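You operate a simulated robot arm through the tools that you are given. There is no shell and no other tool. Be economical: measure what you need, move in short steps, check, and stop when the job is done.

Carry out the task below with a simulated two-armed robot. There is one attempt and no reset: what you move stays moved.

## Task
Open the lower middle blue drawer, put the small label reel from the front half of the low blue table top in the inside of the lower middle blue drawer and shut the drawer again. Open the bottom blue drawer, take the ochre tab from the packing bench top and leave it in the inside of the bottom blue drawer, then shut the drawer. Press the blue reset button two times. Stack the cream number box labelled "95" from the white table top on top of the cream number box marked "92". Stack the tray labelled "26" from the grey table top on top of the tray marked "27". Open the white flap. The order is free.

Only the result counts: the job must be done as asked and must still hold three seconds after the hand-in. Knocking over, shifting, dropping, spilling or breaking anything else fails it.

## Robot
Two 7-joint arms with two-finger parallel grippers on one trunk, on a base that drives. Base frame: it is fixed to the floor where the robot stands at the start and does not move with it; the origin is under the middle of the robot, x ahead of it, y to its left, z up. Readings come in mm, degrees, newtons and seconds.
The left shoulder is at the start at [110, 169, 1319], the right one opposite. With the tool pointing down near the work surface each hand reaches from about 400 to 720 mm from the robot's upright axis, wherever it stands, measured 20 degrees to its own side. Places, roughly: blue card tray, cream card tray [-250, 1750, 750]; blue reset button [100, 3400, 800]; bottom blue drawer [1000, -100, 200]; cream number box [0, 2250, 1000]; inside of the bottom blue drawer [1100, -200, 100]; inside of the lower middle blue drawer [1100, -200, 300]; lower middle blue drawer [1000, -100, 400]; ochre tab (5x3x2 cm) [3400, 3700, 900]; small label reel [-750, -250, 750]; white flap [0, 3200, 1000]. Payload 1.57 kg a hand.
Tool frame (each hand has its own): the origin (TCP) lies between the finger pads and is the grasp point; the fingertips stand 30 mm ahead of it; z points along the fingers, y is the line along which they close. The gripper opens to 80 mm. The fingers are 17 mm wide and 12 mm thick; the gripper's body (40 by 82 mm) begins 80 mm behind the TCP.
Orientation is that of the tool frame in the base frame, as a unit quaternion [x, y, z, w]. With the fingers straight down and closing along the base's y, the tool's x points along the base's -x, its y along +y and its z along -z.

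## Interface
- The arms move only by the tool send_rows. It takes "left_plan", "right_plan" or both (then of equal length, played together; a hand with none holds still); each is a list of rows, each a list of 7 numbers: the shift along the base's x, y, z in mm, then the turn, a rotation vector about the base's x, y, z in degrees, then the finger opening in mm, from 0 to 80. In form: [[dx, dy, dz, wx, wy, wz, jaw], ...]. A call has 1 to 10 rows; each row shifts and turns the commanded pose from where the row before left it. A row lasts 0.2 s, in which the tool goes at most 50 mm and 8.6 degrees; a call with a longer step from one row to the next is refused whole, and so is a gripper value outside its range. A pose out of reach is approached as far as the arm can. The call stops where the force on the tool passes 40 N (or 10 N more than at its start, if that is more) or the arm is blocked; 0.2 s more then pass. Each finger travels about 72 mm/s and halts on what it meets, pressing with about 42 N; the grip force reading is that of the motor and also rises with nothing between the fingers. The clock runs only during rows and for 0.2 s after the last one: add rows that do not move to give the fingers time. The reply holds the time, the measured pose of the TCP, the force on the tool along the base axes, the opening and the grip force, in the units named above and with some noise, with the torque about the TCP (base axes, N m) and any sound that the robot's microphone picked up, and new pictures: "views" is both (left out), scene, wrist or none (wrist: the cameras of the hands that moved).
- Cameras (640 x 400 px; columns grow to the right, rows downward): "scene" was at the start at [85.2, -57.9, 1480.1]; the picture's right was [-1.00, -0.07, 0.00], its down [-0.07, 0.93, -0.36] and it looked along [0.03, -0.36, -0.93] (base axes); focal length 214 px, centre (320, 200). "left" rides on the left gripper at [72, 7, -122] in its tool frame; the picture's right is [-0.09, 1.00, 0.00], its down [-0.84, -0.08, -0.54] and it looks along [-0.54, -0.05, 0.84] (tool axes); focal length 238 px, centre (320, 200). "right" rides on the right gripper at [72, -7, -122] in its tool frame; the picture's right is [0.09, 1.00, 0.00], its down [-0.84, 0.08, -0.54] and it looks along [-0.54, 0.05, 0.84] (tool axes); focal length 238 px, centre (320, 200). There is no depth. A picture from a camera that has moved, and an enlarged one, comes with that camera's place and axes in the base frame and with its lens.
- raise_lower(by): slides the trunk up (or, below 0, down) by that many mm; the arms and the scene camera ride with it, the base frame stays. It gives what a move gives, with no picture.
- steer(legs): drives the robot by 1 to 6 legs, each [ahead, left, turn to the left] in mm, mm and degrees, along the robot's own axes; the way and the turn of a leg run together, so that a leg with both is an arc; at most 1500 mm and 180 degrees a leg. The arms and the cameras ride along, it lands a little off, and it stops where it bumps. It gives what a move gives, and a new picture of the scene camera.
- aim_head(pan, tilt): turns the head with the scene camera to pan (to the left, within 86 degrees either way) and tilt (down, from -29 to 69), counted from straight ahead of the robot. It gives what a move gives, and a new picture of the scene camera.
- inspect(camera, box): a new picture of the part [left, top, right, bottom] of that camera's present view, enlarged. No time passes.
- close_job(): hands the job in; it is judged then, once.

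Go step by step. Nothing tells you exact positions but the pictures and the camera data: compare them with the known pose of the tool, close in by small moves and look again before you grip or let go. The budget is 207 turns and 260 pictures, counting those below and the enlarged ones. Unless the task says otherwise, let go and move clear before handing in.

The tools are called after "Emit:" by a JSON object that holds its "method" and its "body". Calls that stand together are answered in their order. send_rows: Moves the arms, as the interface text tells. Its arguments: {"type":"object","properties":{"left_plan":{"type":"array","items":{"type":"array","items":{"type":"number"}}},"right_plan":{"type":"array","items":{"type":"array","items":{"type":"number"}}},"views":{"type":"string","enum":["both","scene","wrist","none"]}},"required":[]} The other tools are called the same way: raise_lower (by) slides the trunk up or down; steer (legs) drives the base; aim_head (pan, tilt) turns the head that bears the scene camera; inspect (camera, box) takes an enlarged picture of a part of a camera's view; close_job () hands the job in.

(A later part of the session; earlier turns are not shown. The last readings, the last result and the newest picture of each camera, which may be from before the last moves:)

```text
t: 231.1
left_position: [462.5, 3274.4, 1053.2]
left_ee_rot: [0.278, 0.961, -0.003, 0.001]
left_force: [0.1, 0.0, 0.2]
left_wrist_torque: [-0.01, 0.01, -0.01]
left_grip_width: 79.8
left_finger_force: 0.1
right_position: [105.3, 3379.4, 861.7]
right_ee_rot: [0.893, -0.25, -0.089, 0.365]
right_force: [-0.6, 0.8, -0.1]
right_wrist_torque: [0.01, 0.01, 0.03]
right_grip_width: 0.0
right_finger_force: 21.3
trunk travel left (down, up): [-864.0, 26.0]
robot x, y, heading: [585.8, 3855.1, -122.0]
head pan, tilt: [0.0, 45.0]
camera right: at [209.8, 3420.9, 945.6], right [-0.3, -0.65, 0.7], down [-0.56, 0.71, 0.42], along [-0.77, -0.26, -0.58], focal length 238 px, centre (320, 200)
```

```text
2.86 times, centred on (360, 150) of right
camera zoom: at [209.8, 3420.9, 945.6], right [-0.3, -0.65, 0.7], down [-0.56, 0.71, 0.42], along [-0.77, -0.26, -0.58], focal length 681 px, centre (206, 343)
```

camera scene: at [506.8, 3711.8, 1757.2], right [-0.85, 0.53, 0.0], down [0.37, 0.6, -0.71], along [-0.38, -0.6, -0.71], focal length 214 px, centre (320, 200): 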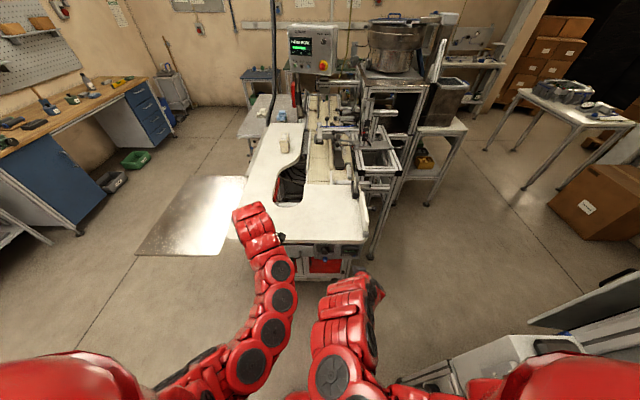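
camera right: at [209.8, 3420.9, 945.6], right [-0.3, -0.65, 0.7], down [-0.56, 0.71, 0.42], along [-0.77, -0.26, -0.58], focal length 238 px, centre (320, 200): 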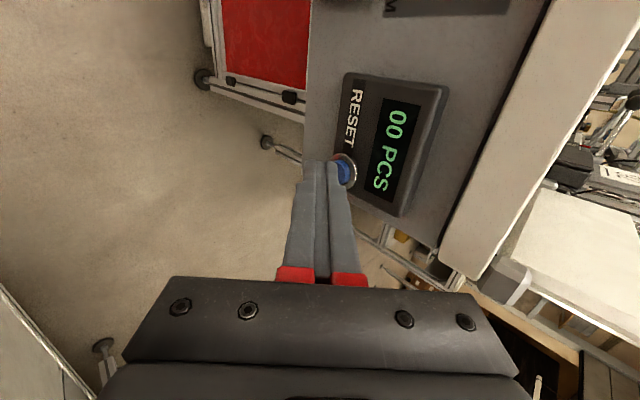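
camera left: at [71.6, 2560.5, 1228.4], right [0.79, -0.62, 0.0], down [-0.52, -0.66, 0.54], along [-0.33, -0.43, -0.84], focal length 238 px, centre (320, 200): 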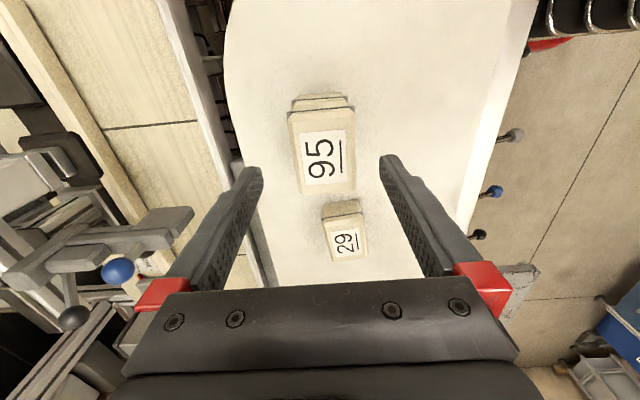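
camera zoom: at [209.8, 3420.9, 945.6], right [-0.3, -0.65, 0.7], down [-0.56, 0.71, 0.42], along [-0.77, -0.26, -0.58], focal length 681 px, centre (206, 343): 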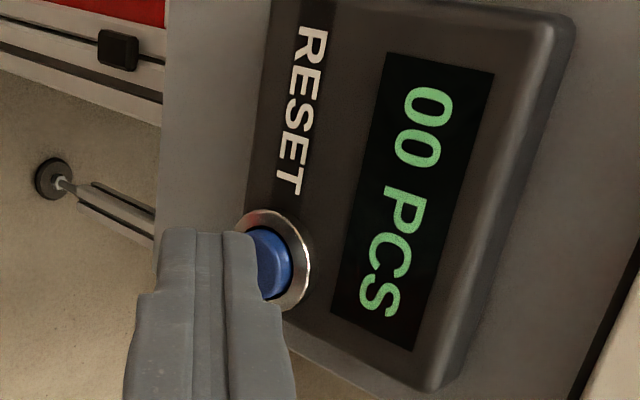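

Emit:
{"method": "send_rows", "body": {"right_plan": [[-2.6, 1.6, -3, 0, 0, 0, 0], [-2.2, -3.4, 0, 0, 0, 0, 0], [-2.2, -3.4, 0, 0, 0, 0, 0], [0, 0, 0, 0, 0, 0, 0]], "views": "none"}}

Emit:
{"method": "send_rows", "body": {"right_plan": [[-2.2, -3.4, 0, 0, 0, 0, 0], [0, 0, 0, 0, 0, 0, 0]], "views": "wrist"}}

```text
t: 232.1
left_position: [462.8, 3274.3, 1052.8]
left_ee_rot: [0.278, 0.961, -0.002, 0.002]
left_force: [0.3, -0.7, -0.6]
left_wrist_torque: [0.0, 0.0, 0.01]
left_grip_width: 80.0
left_finger_force: 0.0
right_position: [98.2, 3374.2, 857.9]
right_ee_rot: [0.893, -0.249, -0.089, 0.365]
right_force: [0.2, 1.0, 0.4]
right_wrist_torque: [0.0, -0.02, 0.02]
right_grip_width: 0.0
right_finger_force: 21.3
trunk travel left (down, up): [-864.0, 26.0]
robot x, y, heading: [589.8, 3856.1, -122.0]
head pan, tilt: [0.0, 45.0]
```

```text
t: 232.7
left_position: [463.9, 3275.2, 1054.3]
left_ee_rot: [0.278, 0.961, -0.003, 0.001]
left_force: [-0.3, 0.6, 0.6]
left_wrist_torque: [-0.01, 0.01, 0.02]
left_grip_width: 80.1
left_finger_force: 0.0
right_position: [95.3, 3372.4, 858.1]
right_ee_rot: [0.892, -0.249, -0.089, 0.365]
right_force: [4.0, 4.2, -0.3]
right_wrist_torque: [0.07, -0.05, 0.01]
right_grip_width: 0.0
right_finger_force: 21.3
trunk travel left (down, up): [-864.0, 26.0]
robot x, y, heading: [587.8, 3850.1, -121.8]
head pan, tilt: [0.0, 45.0]
heard: click
camera right: at [200.8, 3413.5, 942.2], right [-0.3, -0.65, 0.69], down [-0.56, 0.71, 0.42], along [-0.77, -0.26, -0.58], focal length 238 px, centre (320, 200)
```

right: 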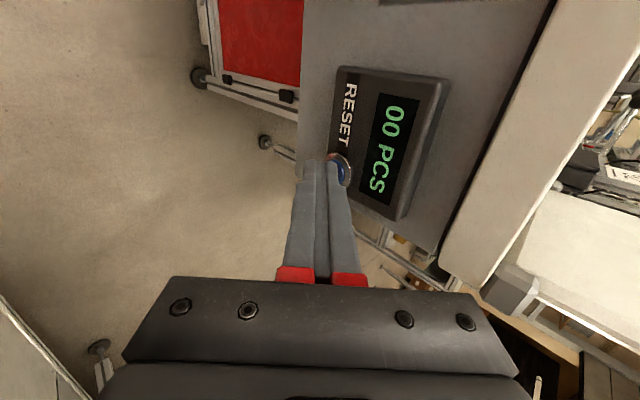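

A click was heard: that's press one. I'll retreat fully, then press again.

Emit:
{"method": "send_rows", "body": {"right_plan": [[4.4, 6.8, 0, 0, 0, 0, 0], [4.4, 6.8, 0, 0, 0, 0, 0], [0, 0, 0, 0, 0, 0, 0]], "views": "none"}}

Emit:
{"method": "send_rows", "body": {"right_plan": [[-3.3, -5.1, 0, 0, 0, 0, 0], [-3.3, -5.1, 0, 0, 0, 0, 0], [-2.2, -3.4, 0, 0, 0, 0, 0], [0, 0, 0, 0, 0, 0, 0]], "views": "none"}}

```text
t: 233.5
left_position: [463.4, 3274.8, 1053.3]
left_ee_rot: [0.278, 0.961, -0.002, 0.001]
left_force: [0.1, 0.4, -0.3]
left_wrist_torque: [-0.01, -0.02, 0.01]
left_grip_width: 80.0
left_finger_force: 0.1
right_position: [105.0, 3386.4, 859.1]
right_ee_rot: [0.893, -0.25, -0.089, 0.364]
right_force: [0.0, 0.1, -0.5]
right_wrist_torque: [0.03, 0.01, -0.02]
right_grip_width: 0.0
right_finger_force: 21.0
trunk travel left (down, up): [-864.0, 26.0]
robot x, y, heading: [588.9, 3853.6, -122.1]
head pan, tilt: [0.0, 45.0]
```

```text
t: 234.5
left_position: [463.9, 3274.0, 1052.9]
left_ee_rot: [0.278, 0.961, -0.003, 0.001]
left_force: [0.1, -0.5, 0.1]
left_wrist_torque: [0.0, -0.01, -0.02]
left_grip_width: 80.1
left_finger_force: 0.1
right_position: [95.6, 3372.6, 858.8]
right_ee_rot: [0.892, -0.25, -0.089, 0.365]
right_force: [3.6, 4.6, -1.0]
right_wrist_torque: [0.06, -0.03, 0.03]
right_grip_width: 0.0
right_finger_force: 21.6
trunk travel left (down, up): [-864.0, 26.0]
robot x, y, heading: [589.6, 3856.6, -122.0]
head pan, tilt: [0.0, 45.0]
heard: click
```

Second click. Both presses are done. I'll retreat the hand, strafe back into the aisle and look toward the packing bench.

Emit:
{"method": "send_rows", "body": {"right_plan": [[11, 17, 0, 0, 0, 0, 0], [16, 25, 0, 0, 0, 0, 0], [16, 25, 0, 7.16, -4.58, 0, 0], [5, 8, 0, 7.16, -4.58, 0, 0], [0, 0, 0, 7.16, -4.58, 0, 0], [0, 0, 0, 7.16, -4.58, 0, 0], [0, 0, 0, 7.16, -4.58, 0, 0], [0, 0, 0, 0, 0, 0, 0]], "views": "none"}}

Emit:
{"method": "steer", "body": {"legs": [[0, 1300, 0]]}}

Emit:
{"method": "aim_head", "body": {"pan": 86, "tilt": 25}}

```text
t: 236.3
left_position: [462.0, 3274.1, 1053.6]
left_ee_rot: [0.279, 0.96, -0.002, 0.001]
left_force: [-0.2, 0.2, -0.6]
left_wrist_torque: [-0.03, -0.05, -0.02]
left_grip_width: 80.0
left_finger_force: 0.0
right_position: [139.8, 3441.7, 852.1]
right_ee_rot: [0.961, -0.277, 0.014, 0.019]
right_force: [0.0, -0.1, 0.1]
right_wrist_torque: [0.03, 0.01, -0.05]
right_grip_width: 0.0
right_finger_force: 21.3
right hand out of reach, approached as far as the arm can: row 3
trunk travel left (down, up): [-864.0, 26.0]
robot x, y, heading: [592.0, 3852.6, -122.1]
head pan, tilt: [0.0, 45.0]
```

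```text
t: 242.8
left_position: [1544.7, 2589.5, 1053.8]
left_ee_rot: [0.282, 0.959, -0.002, 0.001]
left_force: [-0.2, -0.6, -0.6]
left_wrist_torque: [0.03, 0.01, -0.01]
left_grip_width: 79.9
left_finger_force: 0.0
right_position: [1224.7, 2757.7, 852.0]
right_ee_rot: [0.959, -0.281, 0.016, 0.019]
right_force: [0.0, 0.1, -0.2]
right_wrist_torque: [0.0, 0.03, 0.0]
right_grip_width: 0.1
right_finger_force: 21.3
trunk travel left (down, up): [-864.0, 26.0]
robot x, y, heading: [1676.7, 3166.6, -122.5]
head pan, tilt: [0.0, 45.0]
camera scene: at [1588.8, 3028.6, 1739.3], right [-0.84, 0.54, 0.0], down [0.38, 0.6, -0.71], along [-0.38, -0.6, -0.71], focal length 214 px, centre (320, 200)
```

scene: 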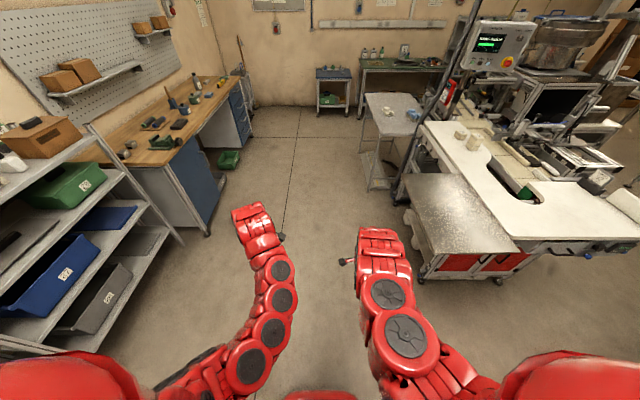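

```text
t: 244.4
left_position: [1544.5, 2588.9, 1053.1]
left_ee_rot: [0.283, 0.959, -0.002, 0.001]
left_force: [0.3, 0.1, 0.9]
left_wrist_torque: [0.01, -0.02, -0.01]
left_grip_width: 80.0
left_finger_force: 0.1
right_position: [1224.2, 2757.9, 851.8]
right_ee_rot: [0.96, -0.28, 0.015, 0.018]
right_force: [0.8, 0.4, -0.2]
right_wrist_torque: [-0.01, -0.01, -0.02]
right_grip_width: 0.0
right_finger_force: 21.2
trunk travel left (down, up): [-864.0, 26.0]
robot x, y, heading: [1677.7, 3166.7, -122.5]
head pan, tilt: [85.9, 25.0]
camera scene: at [1706.6, 3042.1, 1769.9], right [-0.6, -0.8, 0.0], down [-0.34, 0.25, -0.91], along [0.73, -0.54, -0.42], focal length 214 px, centre (320, 200)
```

scene: 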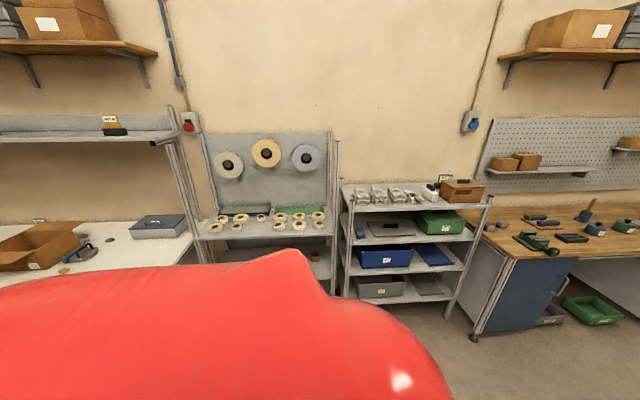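

The packing bench is the white one further along the +F wall. I'll turn to face that wall and strafe toward it.

Emit:
{"method": "aim_head", "body": {"pan": 0, "tilt": 40}}

Emit:
{"method": "steer", "body": {"legs": [[0, 0, 90]]}}

Emit:
{"method": "steer", "body": {"legs": [[0, 1100, 0]]}}

```text
t: 246.0
left_position: [1545.2, 2588.6, 1052.5]
left_ee_rot: [0.282, 0.959, -0.001, 0.001]
left_force: [-0.5, -0.3, -0.2]
left_wrist_torque: [0.01, -0.02, 0.01]
left_grip_width: 80.0
left_finger_force: 0.0
right_position: [1226.8, 2758.4, 851.0]
right_ee_rot: [0.959, -0.281, 0.014, 0.019]
right_force: [1.0, -0.2, -0.7]
right_wrist_torque: [0.02, -0.02, 0.0]
right_grip_width: 0.0
right_finger_force: 21.7
trunk travel left (down, up): [-864.0, 26.0]
robot x, y, heading: [1678.7, 3165.0, -122.6]
head pan, tilt: [0.0, 40.0]
camera scene: at [1587.1, 3025.3, 1746.5], right [-0.84, 0.54, 0.0], down [0.35, 0.54, -0.77], along [-0.41, -0.65, -0.64], focal length 214 px, centre (320, 200)
```

scene: 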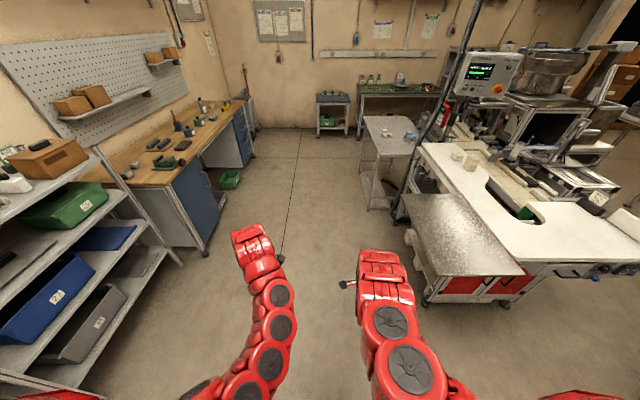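

```text
t: 250.2
left_position: [2257.1, 3050.6, 1053.9]
left_ee_rot: [-0.49, 0.872, 0.0, 0.003]
left_force: [0.1, 0.6, -0.2]
left_wrist_torque: [0.0, 0.02, 0.01]
left_grip_width: 79.8
left_finger_force: 0.1
right_position: [2095.5, 2726.8, 852.6]
right_ee_rot: [0.871, 0.49, 0.024, 0.003]
right_force: [0.4, -0.1, -1.3]
right_wrist_torque: [0.01, -0.01, -0.03]
right_grip_width: 0.0
right_finger_force: 21.2
trunk travel left (down, up): [-864.0, 26.0]
robot x, y, heading: [1675.6, 3168.0, -30.9]
head pan, tilt: [0.0, 40.0]
camera scene: at [1817.5, 3079.4, 1746.5], right [-0.52, -0.86, 0.0], down [-0.55, 0.33, -0.77], along [0.66, -0.4, -0.64], focal length 214 px, centre (320, 200)
```

scene: 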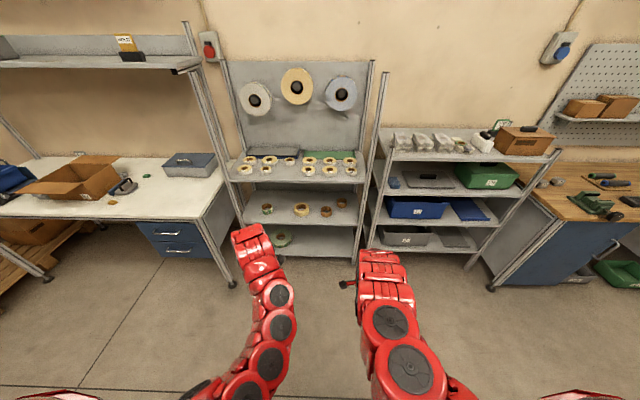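

```text
t: 252.7
left_position: [2381.9, 3302.1, 1052.9]
left_ee_rot: [-0.55, 0.835, 0.0, 0.003]
left_force: [-0.4, 0.0, -1.1]
left_wrist_torque: [0.03, 0.06, 0.0]
left_grip_width: 79.9
left_finger_force: 0.1
right_position: [2269.3, 2958.4, 850.8]
right_ee_rot: [0.835, 0.55, 0.025, 0.001]
right_force: [0.1, -0.4, 0.3]
right_wrist_torque: [-0.01, -0.03, -0.02]
right_grip_width: 0.0
right_finger_force: 21.4
trunk travel left (down, up): [-864.0, 26.0]
robot x, y, heading: [1790.6, 3335.2, -22.7]
head pan, tilt: [0.0, 40.0]
stopped in leg 1: the robot was blocked; the commanded pose is now the measured one
camera scene: at [1944.1, 3267.9, 1746.5], right [-0.39, -0.92, 0.0], down [-0.59, 0.25, -0.77], along [0.71, -0.3, -0.64], focal length 214 px, centre (320, 200)
```

scene: 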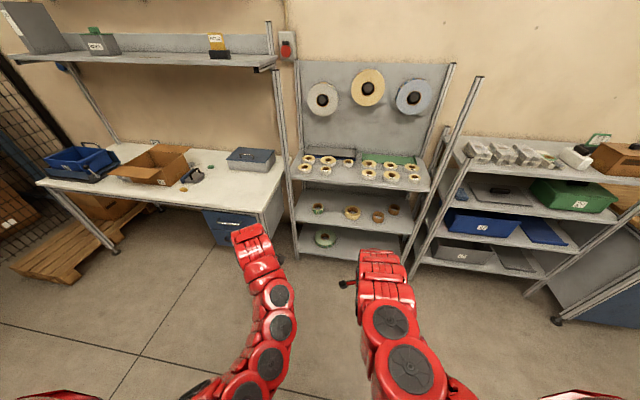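

The base bumped something on its left. I'll move off it and look left.

Emit:
{"method": "steer", "body": {"legs": [[40, -60, 0]]}}

Emit:
{"method": "aim_head", "body": {"pan": 80, "tilt": 50}}

```text
t: 253.7
left_position: [2395.0, 3235.2, 1053.4]
left_ee_rot: [-0.55, 0.835, -0.002, 0.003]
left_force: [-0.8, -0.7, 0.1]
left_wrist_torque: [-0.02, -0.05, -0.01]
left_grip_width: 80.1
left_finger_force: 0.0
right_position: [2281.5, 2890.5, 852.1]
right_ee_rot: [0.834, 0.552, 0.024, 0.002]
right_force: [0.7, 0.5, 0.1]
right_wrist_torque: [-0.01, -0.02, 0.01]
right_grip_width: 0.2
right_finger_force: 21.3
trunk travel left (down, up): [-864.0, 26.0]
robot x, y, heading: [1809.1, 3261.9, -22.7]
head pan, tilt: [0.0, 40.0]
camera scene: at [1956.6, 3200.9, 1746.8], right [-0.39, -0.92, 0.0], down [-0.59, 0.25, -0.77], along [0.71, -0.3, -0.64], focal length 214 px, centre (320, 200)
```

scene: 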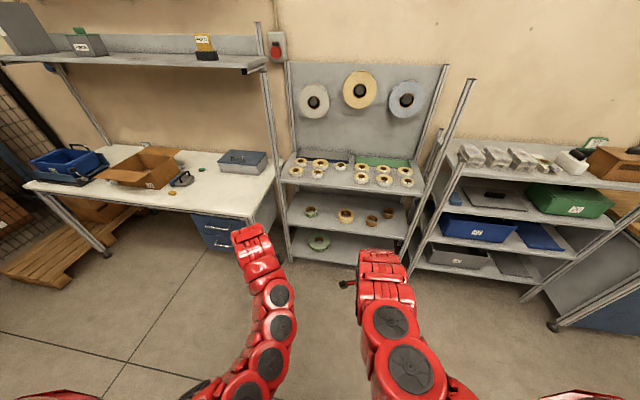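

```text
t: 255.2
left_position: [2395.6, 3234.6, 1052.4]
left_ee_rot: [-0.551, 0.835, -0.001, 0.002]
left_force: [0.9, -0.2, -0.4]
left_wrist_torque: [-0.05, 0.03, 0.02]
left_grip_width: 79.8
left_finger_force: 0.1
right_position: [2282.0, 2889.3, 851.3]
right_ee_rot: [0.834, 0.552, 0.024, 0.002]
right_force: [-0.5, -0.3, 0.3]
right_wrist_torque: [-0.03, -0.01, -0.03]
right_grip_width: 0.1
right_finger_force: 21.7
trunk travel left (down, up): [-864.0, 26.0]
robot x, y, heading: [1805.2, 3265.6, -22.7]
head pan, tilt: [80.0, 50.0]
camera scene: at [1921.1, 3296.9, 1732.4], right [0.84, -0.54, 0.0], down [-0.42, -0.64, -0.64], along [0.35, 0.54, -0.77], focal length 214 px, centre (320, 200)
```

scene: 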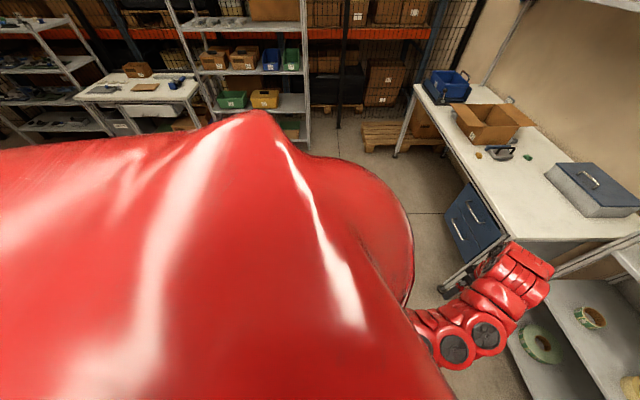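

The bump was the grey trolley's corner. I'll raise the right hand above bench height, restore the heading, go forward past the trolley, then strafe left to the packing bench.

Emit:
{"method": "send_rows", "body": {"right_plan": [[0, 0, 40, 0, 0, 0, 0], [0, 0, 40, 0, 0, 0, 0], [0, 0, 40, 0, 0, 0, 0], [0, 0, 40, 0, 0, 0, 0], [0, 0, 30, 0, 0, 0, 0]], "views": "none"}}

Emit:
{"method": "steer", "body": {"legs": [[0, -30, -10], [280, 0, 0], [0, 950, 0]]}}

Emit:
{"method": "aim_head", "body": {"pan": 0, "tilt": 40}}

```text
t: 256.4
left_position: [2395.2, 3233.9, 1053.0]
left_ee_rot: [-0.551, 0.835, -0.001, 0.001]
left_force: [0.5, -0.7, 1.0]
left_wrist_torque: [-0.04, -0.01, -0.03]
left_grip_width: 79.9
left_finger_force: 0.0
right_position: [2309.9, 2876.9, 1022.1]
right_ee_rot: [0.834, 0.552, 0.023, 0.0]
right_force: [-0.1, -0.8, -0.7]
right_wrist_torque: [0.04, 0.0, -0.01]
right_grip_width: 0.0
right_finger_force: 21.0
right hand out of reach, approached as far as the arm can: row 4, 5
trunk travel left (down, up): [-864.0, 26.0]
robot x, y, heading: [1803.3, 3263.1, -22.8]
head pan, tilt: [80.0, 50.0]
```

```text
t: 263.6
left_position: [3115.2, 3741.9, 1053.7]
left_ee_rot: [-0.472, 0.881, -0.001, 0.004]
left_force: [0.1, -0.6, 0.9]
left_wrist_torque: [0.03, 0.02, -0.03]
left_grip_width: 79.9
left_finger_force: 0.1
right_position: [2967.1, 3407.2, 1020.8]
right_ee_rot: [0.88, 0.474, 0.023, 0.002]
right_force: [0.4, -0.6, 0.2]
right_wrist_torque: [0.03, -0.01, 0.0]
right_grip_width: 0.0
right_finger_force: 21.6
trunk travel left (down, up): [-864.0, 26.0]
robot x, y, heading: [2540.2, 3881.0, -33.3]
head pan, tilt: [80.0, 50.0]
camera scene: at [2660.2, 3888.7, 1732.4], right [0.73, -0.68, 0.0], down [-0.52, -0.56, -0.64], along [0.44, 0.47, -0.77], focal length 214 px, centre (320, 200)
```

scene: 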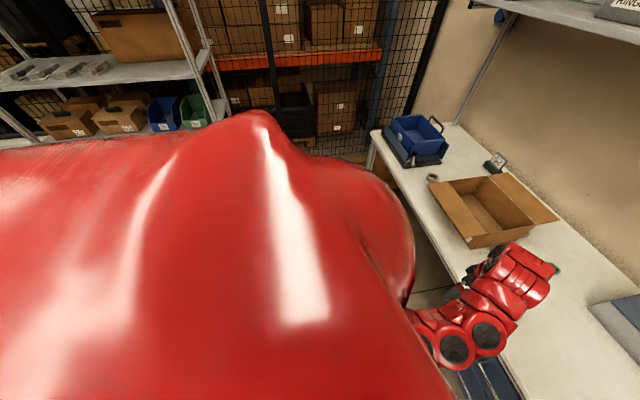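

```text
t: 265.1
left_position: [3115.2, 3741.7, 1053.1]
left_ee_rot: [-0.472, 0.882, 0.0, 0.002]
left_force: [0.1, -0.8, 0.0]
left_wrist_torque: [0.02, 0.02, -0.02]
left_grip_width: 80.2
left_finger_force: 0.1
right_position: [2965.6, 3406.1, 1021.3]
right_ee_rot: [0.88, 0.474, 0.023, 0.002]
right_force: [-0.2, -0.4, 0.5]
right_wrist_torque: [-0.03, -0.02, 0.01]
right_grip_width: 0.2
right_finger_force: 21.0
trunk travel left (down, up): [-864.0, 26.0]
robot x, y, heading: [2537.7, 3877.8, -33.2]
head pan, tilt: [0.0, 40.0]
camera scene: at [2678.9, 3786.3, 1746.5], right [-0.55, -0.84, 0.0], down [-0.54, 0.35, -0.77], along [0.64, -0.42, -0.64], focal length 214 px, centre (320, 200)
```

scene: 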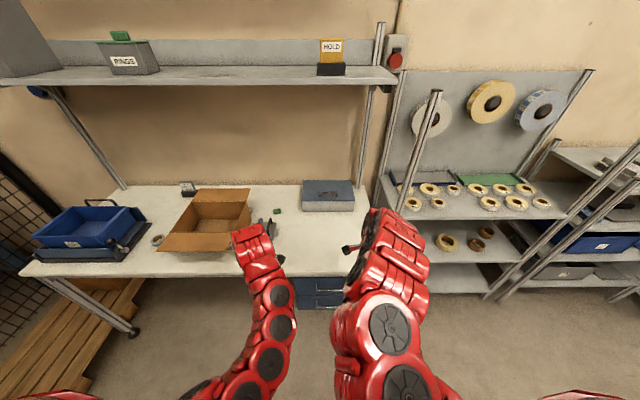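

Emit:
{"method": "inspect", "body": {"camera": "left", "box": [0, 0, 640, 400]}}

Emit:
{"method": "aim_head", "body": {"pan": -86, "tilt": 35}}

```text
1.00 times, centred on (320, 200) of left (not enlarged: the box is as wide or as high as the picture)
camera zoom: at [3071.5, 3683.9, 1174.5], right [-0.78, 0.63, 0.0], down [0.53, 0.65, 0.54], along [0.34, 0.42, -0.84], focal length 238 px, centre (320, 200)
```

zoom: 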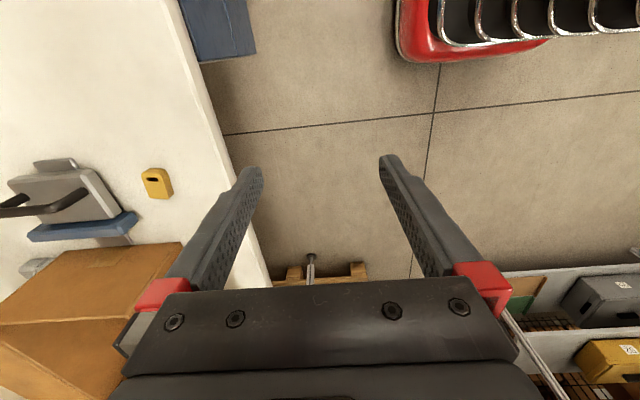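

```text
t: 266.7
left_position: [3116.4, 3742.5, 1053.0]
left_ee_rot: [-0.472, 0.881, -0.001, 0.001]
left_force: [0.3, 0.2, 0.3]
left_wrist_torque: [0.02, 0.0, 0.03]
left_grip_width: 79.7
left_finger_force: 0.1
right_position: [2966.4, 3405.7, 1020.5]
right_ee_rot: [0.881, 0.473, 0.022, 0.002]
right_force: [1.0, 0.1, -0.1]
right_wrist_torque: [-0.01, 0.0, 0.07]
right_grip_width: 0.0
right_finger_force: 21.2
trunk travel left (down, up): [-864.0, 26.0]
robot x, y, heading: [2540.2, 3880.2, -33.4]
head pan, tilt: [-85.9, 35.0]
camera scene: at [2564.9, 3756.0, 1754.1], right [-0.87, 0.49, 0.0], down [0.28, 0.5, -0.82], along [-0.4, -0.72, -0.57], focal length 214 px, centre (320, 200)
```

scene: 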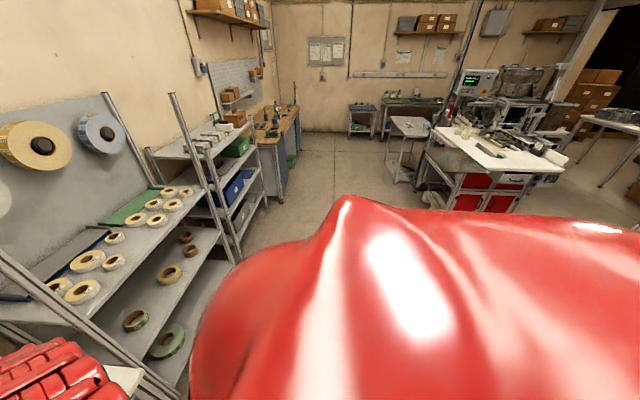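

The ochre tab is at about (3333, 3666), between a tape gun and the cardboard box. Driving closer with the left hand high.

Emit:
{"method": "aim_head", "body": {"pan": 0, "tilt": 45}}

Emit:
{"method": "steer", "body": {"legs": [[190, 0, 0]]}}

Emit:
{"method": "inspect", "body": {"camera": "left", "box": [0, 0, 640, 400]}}

```text
t: 268.3
left_position: [3115.6, 3742.0, 1052.7]
left_ee_rot: [-0.472, 0.881, -0.001, 0.002]
left_force: [0.2, 0.3, 0.1]
left_wrist_torque: [-0.03, 0.01, 0.0]
left_grip_width: 79.9
left_finger_force: 0.1
right_position: [2966.7, 3406.6, 1021.4]
right_ee_rot: [0.88, 0.474, 0.023, 0.001]
right_force: [0.6, -0.2, 0.3]
right_wrist_torque: [-0.01, -0.02, -0.02]
right_grip_width: 0.1
right_finger_force: 21.1
trunk travel left (down, up): [-864.0, 26.0]
robot x, y, heading: [2538.5, 3876.2, -33.4]
head pan, tilt: [0.0, 45.0]
camera scene: at [2675.8, 3788.3, 1739.3], right [-0.55, -0.84, 0.0], down [-0.59, 0.39, -0.71], along [0.59, -0.39, -0.71], focal length 214 px, centre (320, 200)
```

scene: 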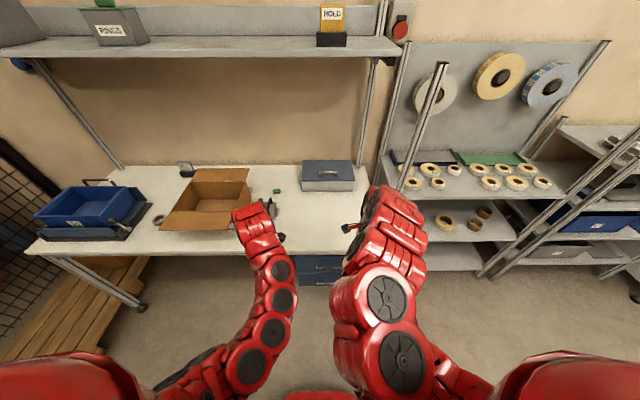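

```text
t: 269.9
left_position: [3273.5, 3638.0, 1053.7]
left_ee_rot: [-0.473, 0.881, -0.002, 0.002]
left_force: [-0.6, 1.0, 0.0]
left_wrist_torque: [0.01, -0.03, 0.0]
left_grip_width: 79.9
left_finger_force: 0.0
right_position: [3123.8, 3301.8, 1022.2]
right_ee_rot: [0.881, 0.473, 0.024, 0.002]
right_force: [-0.4, 0.0, -0.2]
right_wrist_torque: [-0.03, -0.03, 0.0]
right_grip_width: 0.1
right_finger_force: 21.5
trunk travel left (down, up): [-864.0, 26.0]
robot x, y, heading: [2698.5, 3776.7, -33.1]
head pan, tilt: [0.0, 45.0]
camera scene: at [2832.8, 3685.4, 1739.6], right [-0.55, -0.84, 0.0], down [-0.59, 0.39, -0.71], along [0.59, -0.39, -0.71], focal length 214 px, centre (320, 200)
```

scene: 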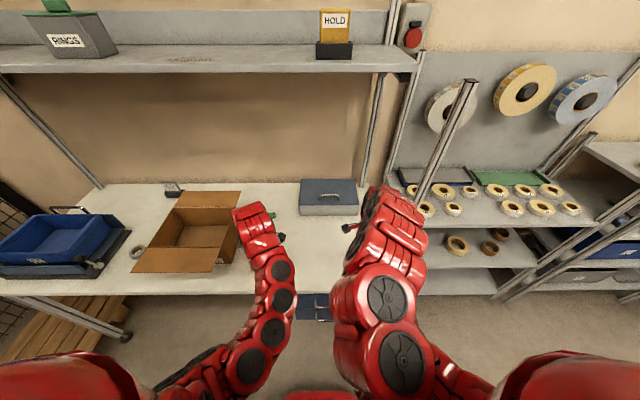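

```text
1.00 times, centred on (320, 200) of left (not enlarged: the box is as wide or as high as the picture)
camera zoom: at [3229.2, 3580.0, 1175.3], right [-0.78, 0.63, 0.0], down [0.53, 0.65, 0.54], along [0.34, 0.42, -0.84], focal length 238 px, centre (320, 200)
```

zoom: 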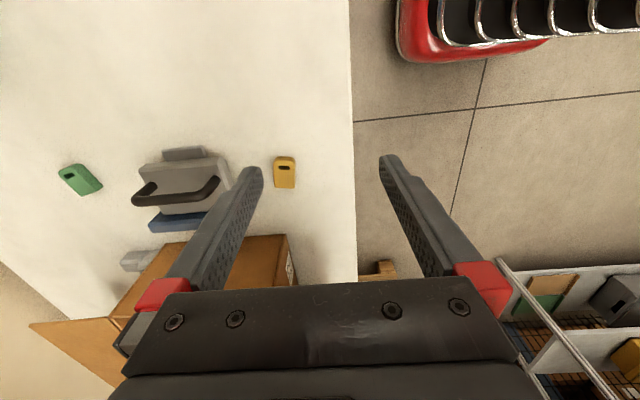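

The tab is at (3363, 3664), top z≈870, about 50 mm along L and 30 mm across. Moving over it with jaw at 56.

Emit:
{"method": "send_rows", "body": {"left_plan": [[30, 8.7, 0, 0, 0, 0, 70], [30, 8.7, 0, 0, 0, 0, 60], [29.5, 8.6, 0, 0, 0, 0, 56], [0, 0, -40, 0, 0, 0, 56], [0, 0, -30, 0, 0, 0, 56], [0, 0, 0, 0, 0, 0, 56]], "views": "wrist"}}

Emit:
{"method": "inspect", "body": {"camera": "left", "box": [160, 60, 480, 260]}}

```text
t: 271.3
left_position: [3363.5, 3662.7, 982.8]
left_ee_rot: [-0.472, 0.882, -0.001, 0.001]
left_force: [0.3, -0.5, 0.1]
left_wrist_torque: [0.03, 0.0, -0.02]
left_grip_width: 56.3
left_finger_force: 0.0
right_position: [3124.5, 3300.9, 1021.0]
right_ee_rot: [0.881, 0.473, 0.022, 0.001]
right_force: [0.7, -0.3, -0.6]
right_wrist_torque: [0.02, -0.05, 0.02]
right_grip_width: 0.0
right_finger_force: 21.3
trunk travel left (down, up): [-864.0, 26.0]
robot x, y, heading: [2695.0, 3776.2, -33.0]
head pan, tilt: [0.0, 45.0]
camera left: at [3319.9, 3605.4, 1104.3], right [-0.78, 0.63, 0.0], down [0.53, 0.65, 0.54], along [0.34, 0.42, -0.84], focal length 238 px, centre (320, 200)
```

left: 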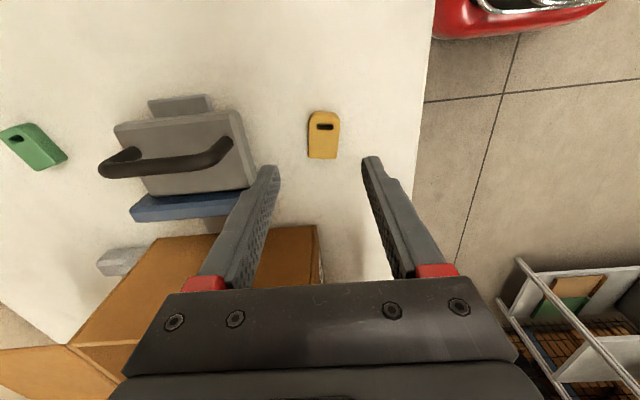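

```text
2.00 times, centred on (320, 160) of left
camera zoom: at [3319.9, 3605.4, 1104.3], right [-0.78, 0.63, 0.0], down [0.53, 0.65, 0.54], along [0.34, 0.42, -0.84], focal length 477 px, centre (320, 280)
```

zoom: 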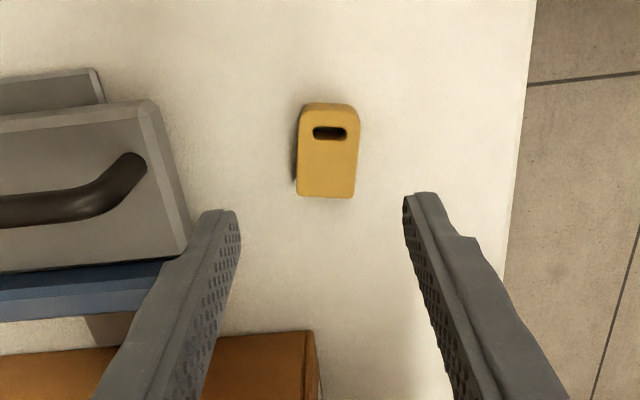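

Emit:
{"method": "send_rows", "body": {"left_plan": [[1.3, 4.9, -20, 0, 0, -8.4, 50], [0, 0, -30, 0, 0, 0, 48], [0, 0, -20, 0, 0, 0, 48], [0, 0, 0, 0, 0, 0, 48]], "views": "none"}}

Emit:
{"method": "inspect", "body": {"camera": "left", "box": [160, 60, 480, 260]}}

```text
t: 272.3
left_position: [3365.0, 3666.9, 912.1]
left_ee_rot: [-0.407, 0.914, -0.001, 0.001]
left_force: [-0.8, 0.0, 0.3]
left_wrist_torque: [0.04, 0.02, -0.02]
left_grip_width: 48.2
left_finger_force: 0.1
right_position: [3126.1, 3301.0, 1020.9]
right_ee_rot: [0.881, 0.473, 0.023, 0.002]
right_force: [0.2, 0.5, 0.0]
right_wrist_torque: [0.0, -0.01, 0.02]
right_grip_width: 0.0
right_finger_force: 21.2
trunk travel left (down, up): [-864.0, 26.0]
robot x, y, heading: [2700.4, 3773.5, -33.2]
head pan, tilt: [0.0, 45.0]
```

```text
2.00 times, centred on (320, 160) of left
camera zoom: at [3313.3, 3616.9, 1033.6], right [-0.68, 0.74, 0.0], down [0.62, 0.57, 0.54], along [0.4, 0.37, -0.84], focal length 477 px, centre (320, 280)
```

zoom: 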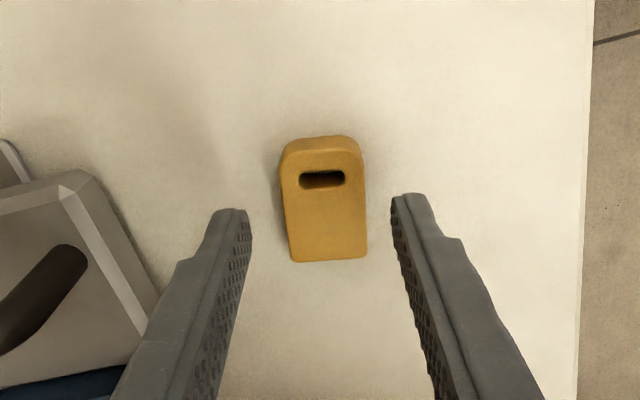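

Emit:
{"method": "send_rows", "body": {"left_plan": [[0, 0, -13, 0, 0, 0, 48], [0, 0, -12, 0, 0, 0, 48], [0, 0, 0, 0, 0, 0, 35], [0, 0, 0, 0, 0, 0, 22], [0, 0, 0, 0, 0, 0, 15], [0, 0, 0, 0, 0, 0, 15]], "views": "wrist"}}

```text
t: 273.7
left_position: [3363.0, 3669.0, 889.3]
left_ee_rot: [-0.407, 0.913, -0.001, 0.004]
left_force: [-6.6, 5.5, 15.1]
left_wrist_torque: [0.29, 0.53, -0.04]
left_grip_width: 28.3
left_finger_force: 28.9
right_position: [3124.3, 3301.6, 1022.3]
right_ee_rot: [0.881, 0.473, 0.024, 0.003]
right_force: [0.3, 0.0, -0.2]
right_wrist_torque: [-0.04, -0.03, 0.03]
right_grip_width: 0.0
right_finger_force: 21.3
trunk travel left (down, up): [-864.0, 26.0]
robot x, y, heading: [2696.0, 3780.4, -33.4]
head pan, tilt: [0.0, 45.0]
stopped in row 6 (left hand): the force on the tool passed its limit at 44 N (the readings are from after the stop); the commanded pose is now the measured one
camera left: at [3311.0, 3617.6, 1011.5], right [-0.68, 0.73, 0.0], down [0.61, 0.57, 0.55], along [0.4, 0.37, -0.84], focal length 238 px, centre (320, 200)
```

left: 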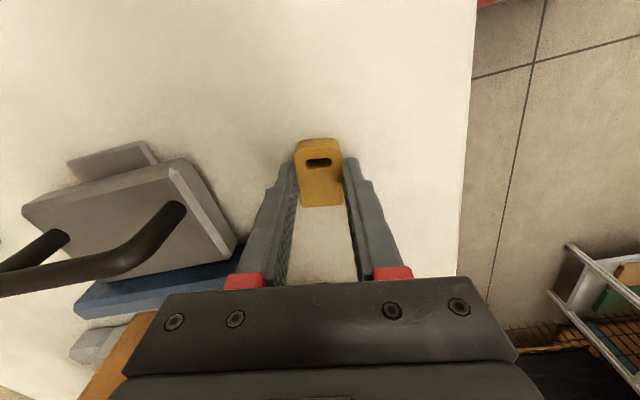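

Tab gripped. Lifting.

Emit:
{"method": "send_rows", "body": {"left_plan": [[0, 0, 5, 0, 0, 0, 12], [0, 0, 20, 0, 0, 0, 12], [0, 0, 40, 0, 0, 0, 12], [0, 0, 45, 0, 0, 0, 12], [0, 0, 45, 0, 0, 0, 12]], "views": "wrist"}}

```text
t: 274.9
left_position: [3362.9, 3666.6, 1043.8]
left_ee_rot: [-0.405, 0.914, -0.001, 0.002]
left_force: [0.6, 0.3, 0.6]
left_wrist_torque: [-0.02, -0.03, -0.02]
left_grip_width: 27.9
left_finger_force: 38.1
right_position: [3123.7, 3300.6, 1022.7]
right_ee_rot: [0.881, 0.473, 0.023, 0.003]
right_force: [-0.4, 0.7, 0.2]
right_wrist_torque: [0.03, -0.02, -0.01]
right_grip_width: 0.0
right_finger_force: 21.5
trunk travel left (down, up): [-864.0, 26.0]
robot x, y, heading: [2697.6, 3773.8, -33.3]
head pan, tilt: [0.0, 45.0]
camera left: at [3311.7, 3616.0, 1165.4], right [-0.68, 0.74, 0.0], down [0.62, 0.57, 0.54], along [0.4, 0.37, -0.84], focal length 238 px, centre (320, 200)
```

left: 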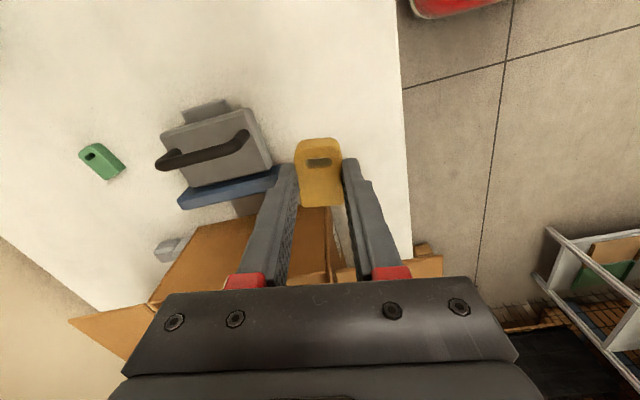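

Tab held securely. Backing away from the bench and driving down the aisle toward the drawers.

Emit:
{"method": "steer", "body": {"legs": [[-255, 0, 0.7], [0, -1400, 0]]}}

Emit:
{"method": "aim_head", "body": {"pan": 86, "tilt": 30}}

```text
t: 283.3
left_position: [2399.0, 2632.4, 1042.5]
left_ee_rot: [-0.41, 0.912, -0.002, 0.002]
left_force: [-1.0, 0.1, 0.1]
left_wrist_torque: [-0.04, 0.03, 0.02]
left_grip_width: 27.7
left_finger_force: 38.3
right_position: [2161.4, 2264.3, 1021.4]
right_ee_rot: [0.878, 0.478, 0.022, 0.002]
right_force: [-0.5, 0.5, 0.5]
right_wrist_torque: [0.01, -0.01, -0.03]
right_grip_width: 0.0
right_finger_force: 20.9
trunk travel left (down, up): [-864.0, 26.0]
robot x, y, heading: [1732.6, 2734.2, -32.7]
head pan, tilt: [0.0, 45.0]
camera scene: at [1866.9, 2644.3, 1739.3], right [-0.54, -0.84, 0.0], down [-0.6, 0.38, -0.71], along [0.6, -0.38, -0.71], focal length 214 px, centre (320, 200)
```

scene: 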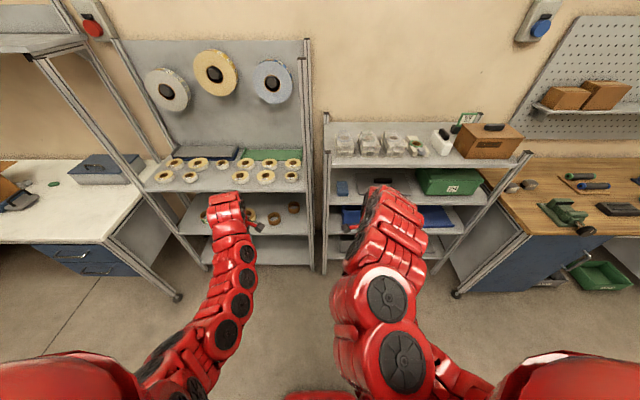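

```text
t: 284.9
left_position: [2397.5, 2632.8, 1044.5]
left_ee_rot: [-0.411, 0.912, -0.001, 0.001]
left_force: [-0.2, 0.7, -0.5]
left_wrist_torque: [0.01, 0.01, -0.02]
left_grip_width: 27.9
left_finger_force: 38.2
right_position: [2161.2, 2264.4, 1022.7]
right_ee_rot: [0.878, 0.478, 0.022, 0.002]
right_force: [0.1, -0.3, -0.3]
right_wrist_torque: [0.0, 0.0, 0.01]
right_grip_width: 0.0
right_finger_force: 21.1
trunk travel left (down, up): [-864.0, 26.0]
robot x, y, heading: [1733.3, 2733.5, -32.8]
head pan, tilt: [85.9, 30.0]
camera scene: at [1852.5, 2760.5, 1761.9], right [0.8, -0.6, 0.0], down [-0.3, -0.4, -0.87], along [0.52, 0.69, -0.5], focal length 214 px, centre (320, 200)
```

scene: 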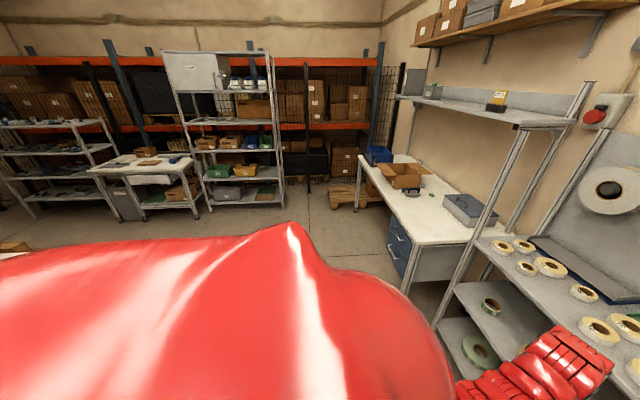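

I'll proceed down the aisle to the drawers.

Emit:
{"method": "aim_head", "body": {"pan": 0, "tilt": 45}}

Emit:
{"method": "steer", "body": {"legs": [[0, -1300, 0], [-40, -1230, 0.2]]}}

```text
t: 286.5
left_position: [2397.2, 2632.5, 1042.1]
left_ee_rot: [-0.411, 0.912, 0.0, 0.002]
left_force: [0.1, 0.5, -0.6]
left_wrist_torque: [0.0, 0.04, 0.01]
left_grip_width: 27.6
left_finger_force: 38.4
right_position: [2161.6, 2264.6, 1020.1]
right_ee_rot: [0.878, 0.478, 0.023, 0.002]
right_force: [-0.2, 0.4, 0.5]
right_wrist_torque: [0.0, 0.04, 0.01]
right_grip_width: 0.0
right_finger_force: 21.1
trunk travel left (down, up): [-864.0, 26.0]
robot x, y, heading: [1731.8, 2735.9, -32.7]
head pan, tilt: [0.0, 45.0]
camera scene: at [1866.8, 2644.1, 1739.3], right [-0.54, -0.84, 0.0], down [-0.6, 0.38, -0.71], along [0.6, -0.38, -0.71], focal length 214 px, centre (320, 200)
```

scene: 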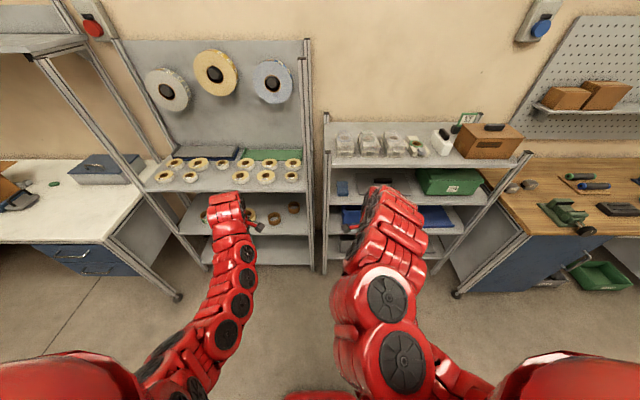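

```text
t: 298.9
left_position: [1000.3, 529.0, 1043.2]
left_ee_rot: [-0.412, 0.911, 0.0, 0.001]
left_force: [-0.2, 0.2, 0.0]
left_wrist_torque: [0.0, -0.02, 0.03]
left_grip_width: 27.7
left_finger_force: 38.4
right_position: [764.6, 160.7, 1021.6]
right_ee_rot: [0.878, 0.479, 0.023, 0.001]
right_force: [-0.4, -0.2, 0.6]
right_wrist_torque: [-0.02, 0.01, 0.02]
right_grip_width: 0.0
right_finger_force: 21.3
trunk travel left (down, up): [-864.0, 26.0]
robot x, y, heading: [331.6, 627.5, -32.5]
head pan, tilt: [0.0, 45.0]
camera scene: at [469.5, 539.2, 1739.3], right [-0.54, -0.84, 0.0], down [-0.6, 0.38, -0.71], along [0.6, -0.38, -0.71], focal length 214 px, centre (320, 200)
```

scene: 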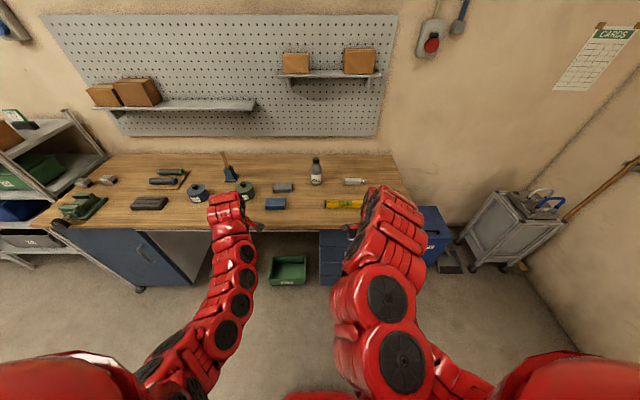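

At the drawers. Before opening the bottom drawer with the right hand, I'll rotate it 180° so that it can pitch to horizontal in the comfortable configuration.

Emit:
{"method": "send_rows", "body": {"right_plan": [[0, 0, -5, 0, 0, 8.5, 0], [0, 0, -5, 0, 0, 8.5, 0], [0, 0, -5, 0, 0, 8.5, 0], [0, 0, -5, 0, 0, 8.5, 0], [0, 0, -5, 0, 0, 8.5, 0], [0, 0, -5, 0, 0, 8.5, 0], [0, 0, -5, 0, 0, 8.5, 20], [0, 0, -5, 0, 0, 8.5, 40], [0, 0, -5, 0, 0, 8.5, 60], [0, 0, -5, 0, 0, 8.5, 80]], "views": "none"}}

Emit:
{"method": "send_rows", "body": {"right_plan": [[0, 0, -5, 0, 0, 8.5, 80], [0, 0, -5, 0, 0, 8.5, 80], [0, 0, -5, 0, 0, 8.5, 80], [0, 0, -5, 0, 0, 8.5, 80], [0, 0, -5, 0, 0, 8.5, 80], [0, 0, -5, 0, 0, 8.5, 80], [0, 0, -5, 0, 0, 8.5, 80], [0, 0, -5, 0, 0, 8.5, 80], [0, 0, -5, 0, 0, 8.5, 80], [0, 0, -5, 0, 0, 8.5, 80]], "views": "none"}}

```text
t: 301.1
left_position: [999.9, 527.3, 1042.2]
left_ee_rot: [-0.412, 0.911, 0.0, 0.0]
left_force: [0.2, -1.0, -0.3]
left_wrist_torque: [0.01, 0.0, 0.01]
left_grip_width: 27.7
left_finger_force: 37.7
right_position: [764.7, 159.7, 970.3]
right_ee_rot: [0.322, 0.946, 0.019, -0.014]
right_force: [-0.1, -0.2, 0.1]
right_wrist_torque: [0.02, 0.03, -0.04]
right_grip_width: 80.0
right_finger_force: 0.0
trunk travel left (down, up): [-864.0, 26.0]
robot x, y, heading: [331.3, 629.0, -32.5]
head pan, tilt: [0.0, 45.0]
```

```text
t: 303.2
left_position: [1000.7, 528.6, 1042.2]
left_ee_rot: [-0.412, 0.911, 0.0, 0.001]
left_force: [-0.1, -0.4, -0.1]
left_wrist_torque: [0.0, -0.01, -0.02]
left_grip_width: 27.7
left_finger_force: 38.8
right_position: [764.9, 160.1, 920.9]
right_ee_rot: [-0.402, 0.915, 0.003, -0.023]
right_force: [0.2, -0.1, 0.7]
right_wrist_torque: [0.0, -0.01, 0.02]
right_grip_width: 80.0
right_finger_force: 0.1
trunk travel left (down, up): [-864.0, 26.0]
robot x, y, heading: [331.5, 628.3, -32.5]
head pan, tilt: [0.0, 45.0]
```

Emit:
{"method": "send_rows", "body": {"right_plan": [[0, 0, 0, 0, 0, 8.5, 80], [0, 0, 0, -4.58, -7.16, 0, 80], [0, 0, 0, -4.58, -7.16, 0, 80], [0, 0, 0, -4.58, -7.16, 0, 80], [0, 0, 0, -4.58, -7.16, 0, 80], [0, 0, 0, -4.58, -7.16, 0, 80], [0, 0, 0, -4.58, -7.16, 0, 80], [0, 0, 0, -4.58, -7.16, 0, 80], [0, 0, 0, -4.58, -7.16, 0, 80], [0, 0, 0, -4.58, -7.16, 0, 80]], "views": "none"}}

Emit:
{"method": "send_rows", "body": {"right_plan": [[0, 0, 0, -4.58, -7.16, 0, 80], [0, 0, 0, -2.7, -4.2, 0, 80], [0, 0, 0, 0, 0, 0, 80]], "views": "none"}}

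```text
t: 305.4
left_position: [1001.2, 528.3, 1040.6]
left_ee_rot: [-0.412, 0.911, -0.001, 0.001]
left_force: [0.8, -0.1, -0.8]
left_wrist_torque: [0.01, 0.05, -0.01]
left_grip_width: 27.8
left_finger_force: 37.9
right_position: [828.7, 148.8, 912.8]
right_ee_rot: [-0.361, 0.725, -0.524, 0.264]
right_force: [0.0, -0.6, -0.5]
right_wrist_torque: [0.0, -0.04, 0.01]
right_grip_width: 79.9
right_finger_force: 0.1
right hand out of reach, approached as far as the arm can: row 4, 5, 6, 7, 10
trunk travel left (down, up): [-864.0, 26.0]
robot x, y, heading: [336.0, 630.3, -32.6]
head pan, tilt: [0.0, 45.0]
```

```text
t: 306.2
left_position: [1000.5, 530.4, 1043.2]
left_ee_rot: [-0.413, 0.911, -0.001, 0.001]
left_force: [0.7, 1.1, -0.2]
left_wrist_torque: [-0.03, -0.02, -0.02]
left_grip_width: 27.6
left_finger_force: 37.7
right_position: [826.9, 149.8, 913.1]
right_ee_rot: [-0.325, 0.658, -0.603, 0.313]
right_force: [0.9, 0.0, 0.3]
right_wrist_torque: [-0.01, 0.01, -0.05]
right_grip_width: 80.1
right_finger_force: 0.1
right hand out of reach, approached as far as the arm can: row 1
trunk travel left (down, up): [-864.0, 26.0]
robot x, y, heading: [331.7, 627.7, -32.8]
head pan, tilt: [0.0, 45.0]
```

Emit:
{"method": "send_rows", "body": {"right_plan": [[0, 0, -30, -1.7, -1.5, 1.85, 80], [0, 0, -30, -1.7, -1.5, 1.85, 80], [0, 0, 0, 0, 0, 0, 80]], "views": "none"}}

Emit:
{"method": "raise_lower", "body": {"by": -400}}

Emit:
{"method": "raise_lower", "body": {"by": -230}}

Emit:
{"method": "inspect", "body": {"camera": "right", "box": [0, 0, 640, 400]}}

```text
t: 307.1
left_position: [1001.3, 527.2, 1041.3]
left_ee_rot: [-0.412, 0.911, 0.0, 0.001]
left_force: [0.0, -0.2, 0.2]
left_wrist_torque: [-0.01, 0.02, -0.02]
left_grip_width: 27.6
left_finger_force: 38.2
right_position: [822.8, 158.8, 888.0]
right_ee_rot: [-0.336, 0.629, -0.616, 0.335]
right_force: [-0.4, 1.1, 0.5]
right_wrist_torque: [-0.05, 0.0, 0.0]
right_grip_width: 80.0
right_finger_force: 0.0
right hand out of reach, approached as far as the arm can: row 1, 2
trunk travel left (down, up): [-864.0, 26.0]
robot x, y, heading: [331.2, 631.0, -32.5]
head pan, tilt: [0.0, 45.0]
```

```text
t: 310.9
left_position: [999.5, 529.1, 643.2]
left_ee_rot: [-0.413, 0.911, 0.0, 0.001]
left_force: [-0.6, -0.1, -0.3]
left_wrist_torque: [0.01, 0.01, -0.01]
left_grip_width: 27.8
left_finger_force: 37.9
right_position: [821.1, 159.3, 488.5]
right_ee_rot: [-0.337, 0.629, -0.615, 0.335]
right_force: [0.3, 0.0, 0.3]
right_wrist_torque: [0.0, -0.01, 0.01]
right_grip_width: 80.2
right_finger_force: 0.0
trunk travel left (down, up): [-464.0, 426.0]
robot x, y, heading: [334.5, 627.3, -32.6]
head pan, tilt: [0.0, 45.0]
```

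```text
t: 313.3
left_position: [999.7, 527.7, 412.7]
left_ee_rot: [-0.412, 0.911, 0.0, 0.0]
left_force: [0.9, -0.3, 0.5]
left_wrist_torque: [-0.02, 0.01, -0.01]
left_grip_width: 27.7
left_finger_force: 37.7
right_position: [821.6, 159.8, 258.2]
right_ee_rot: [-0.337, 0.628, -0.616, 0.335]
right_force: [-0.4, -0.5, 0.6]
right_wrist_torque: [0.01, -0.01, -0.04]
right_grip_width: 79.9
right_finger_force: 0.1
trunk travel left (down, up): [-234.0, 656.0]
robot x, y, heading: [332.7, 626.7, -32.7]
head pan, tilt: [0.0, 45.0]
```

```text
1.00 times, centred on (320, 200) of right (not enlarged: the box is as wide or as high as the picture)
camera zoom: at [679.3, 166.4, 265.8], right [-0.06, -0.06, -1.0], down [0.0, 1.0, -0.06], along [1.0, -0.01, -0.06], focal length 238 px, centre (320, 200)
```

zoom: 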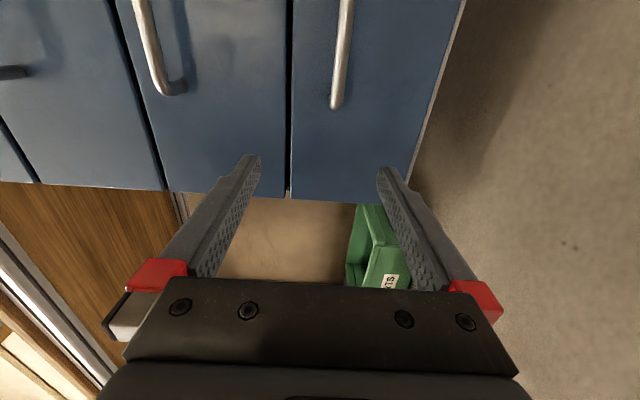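

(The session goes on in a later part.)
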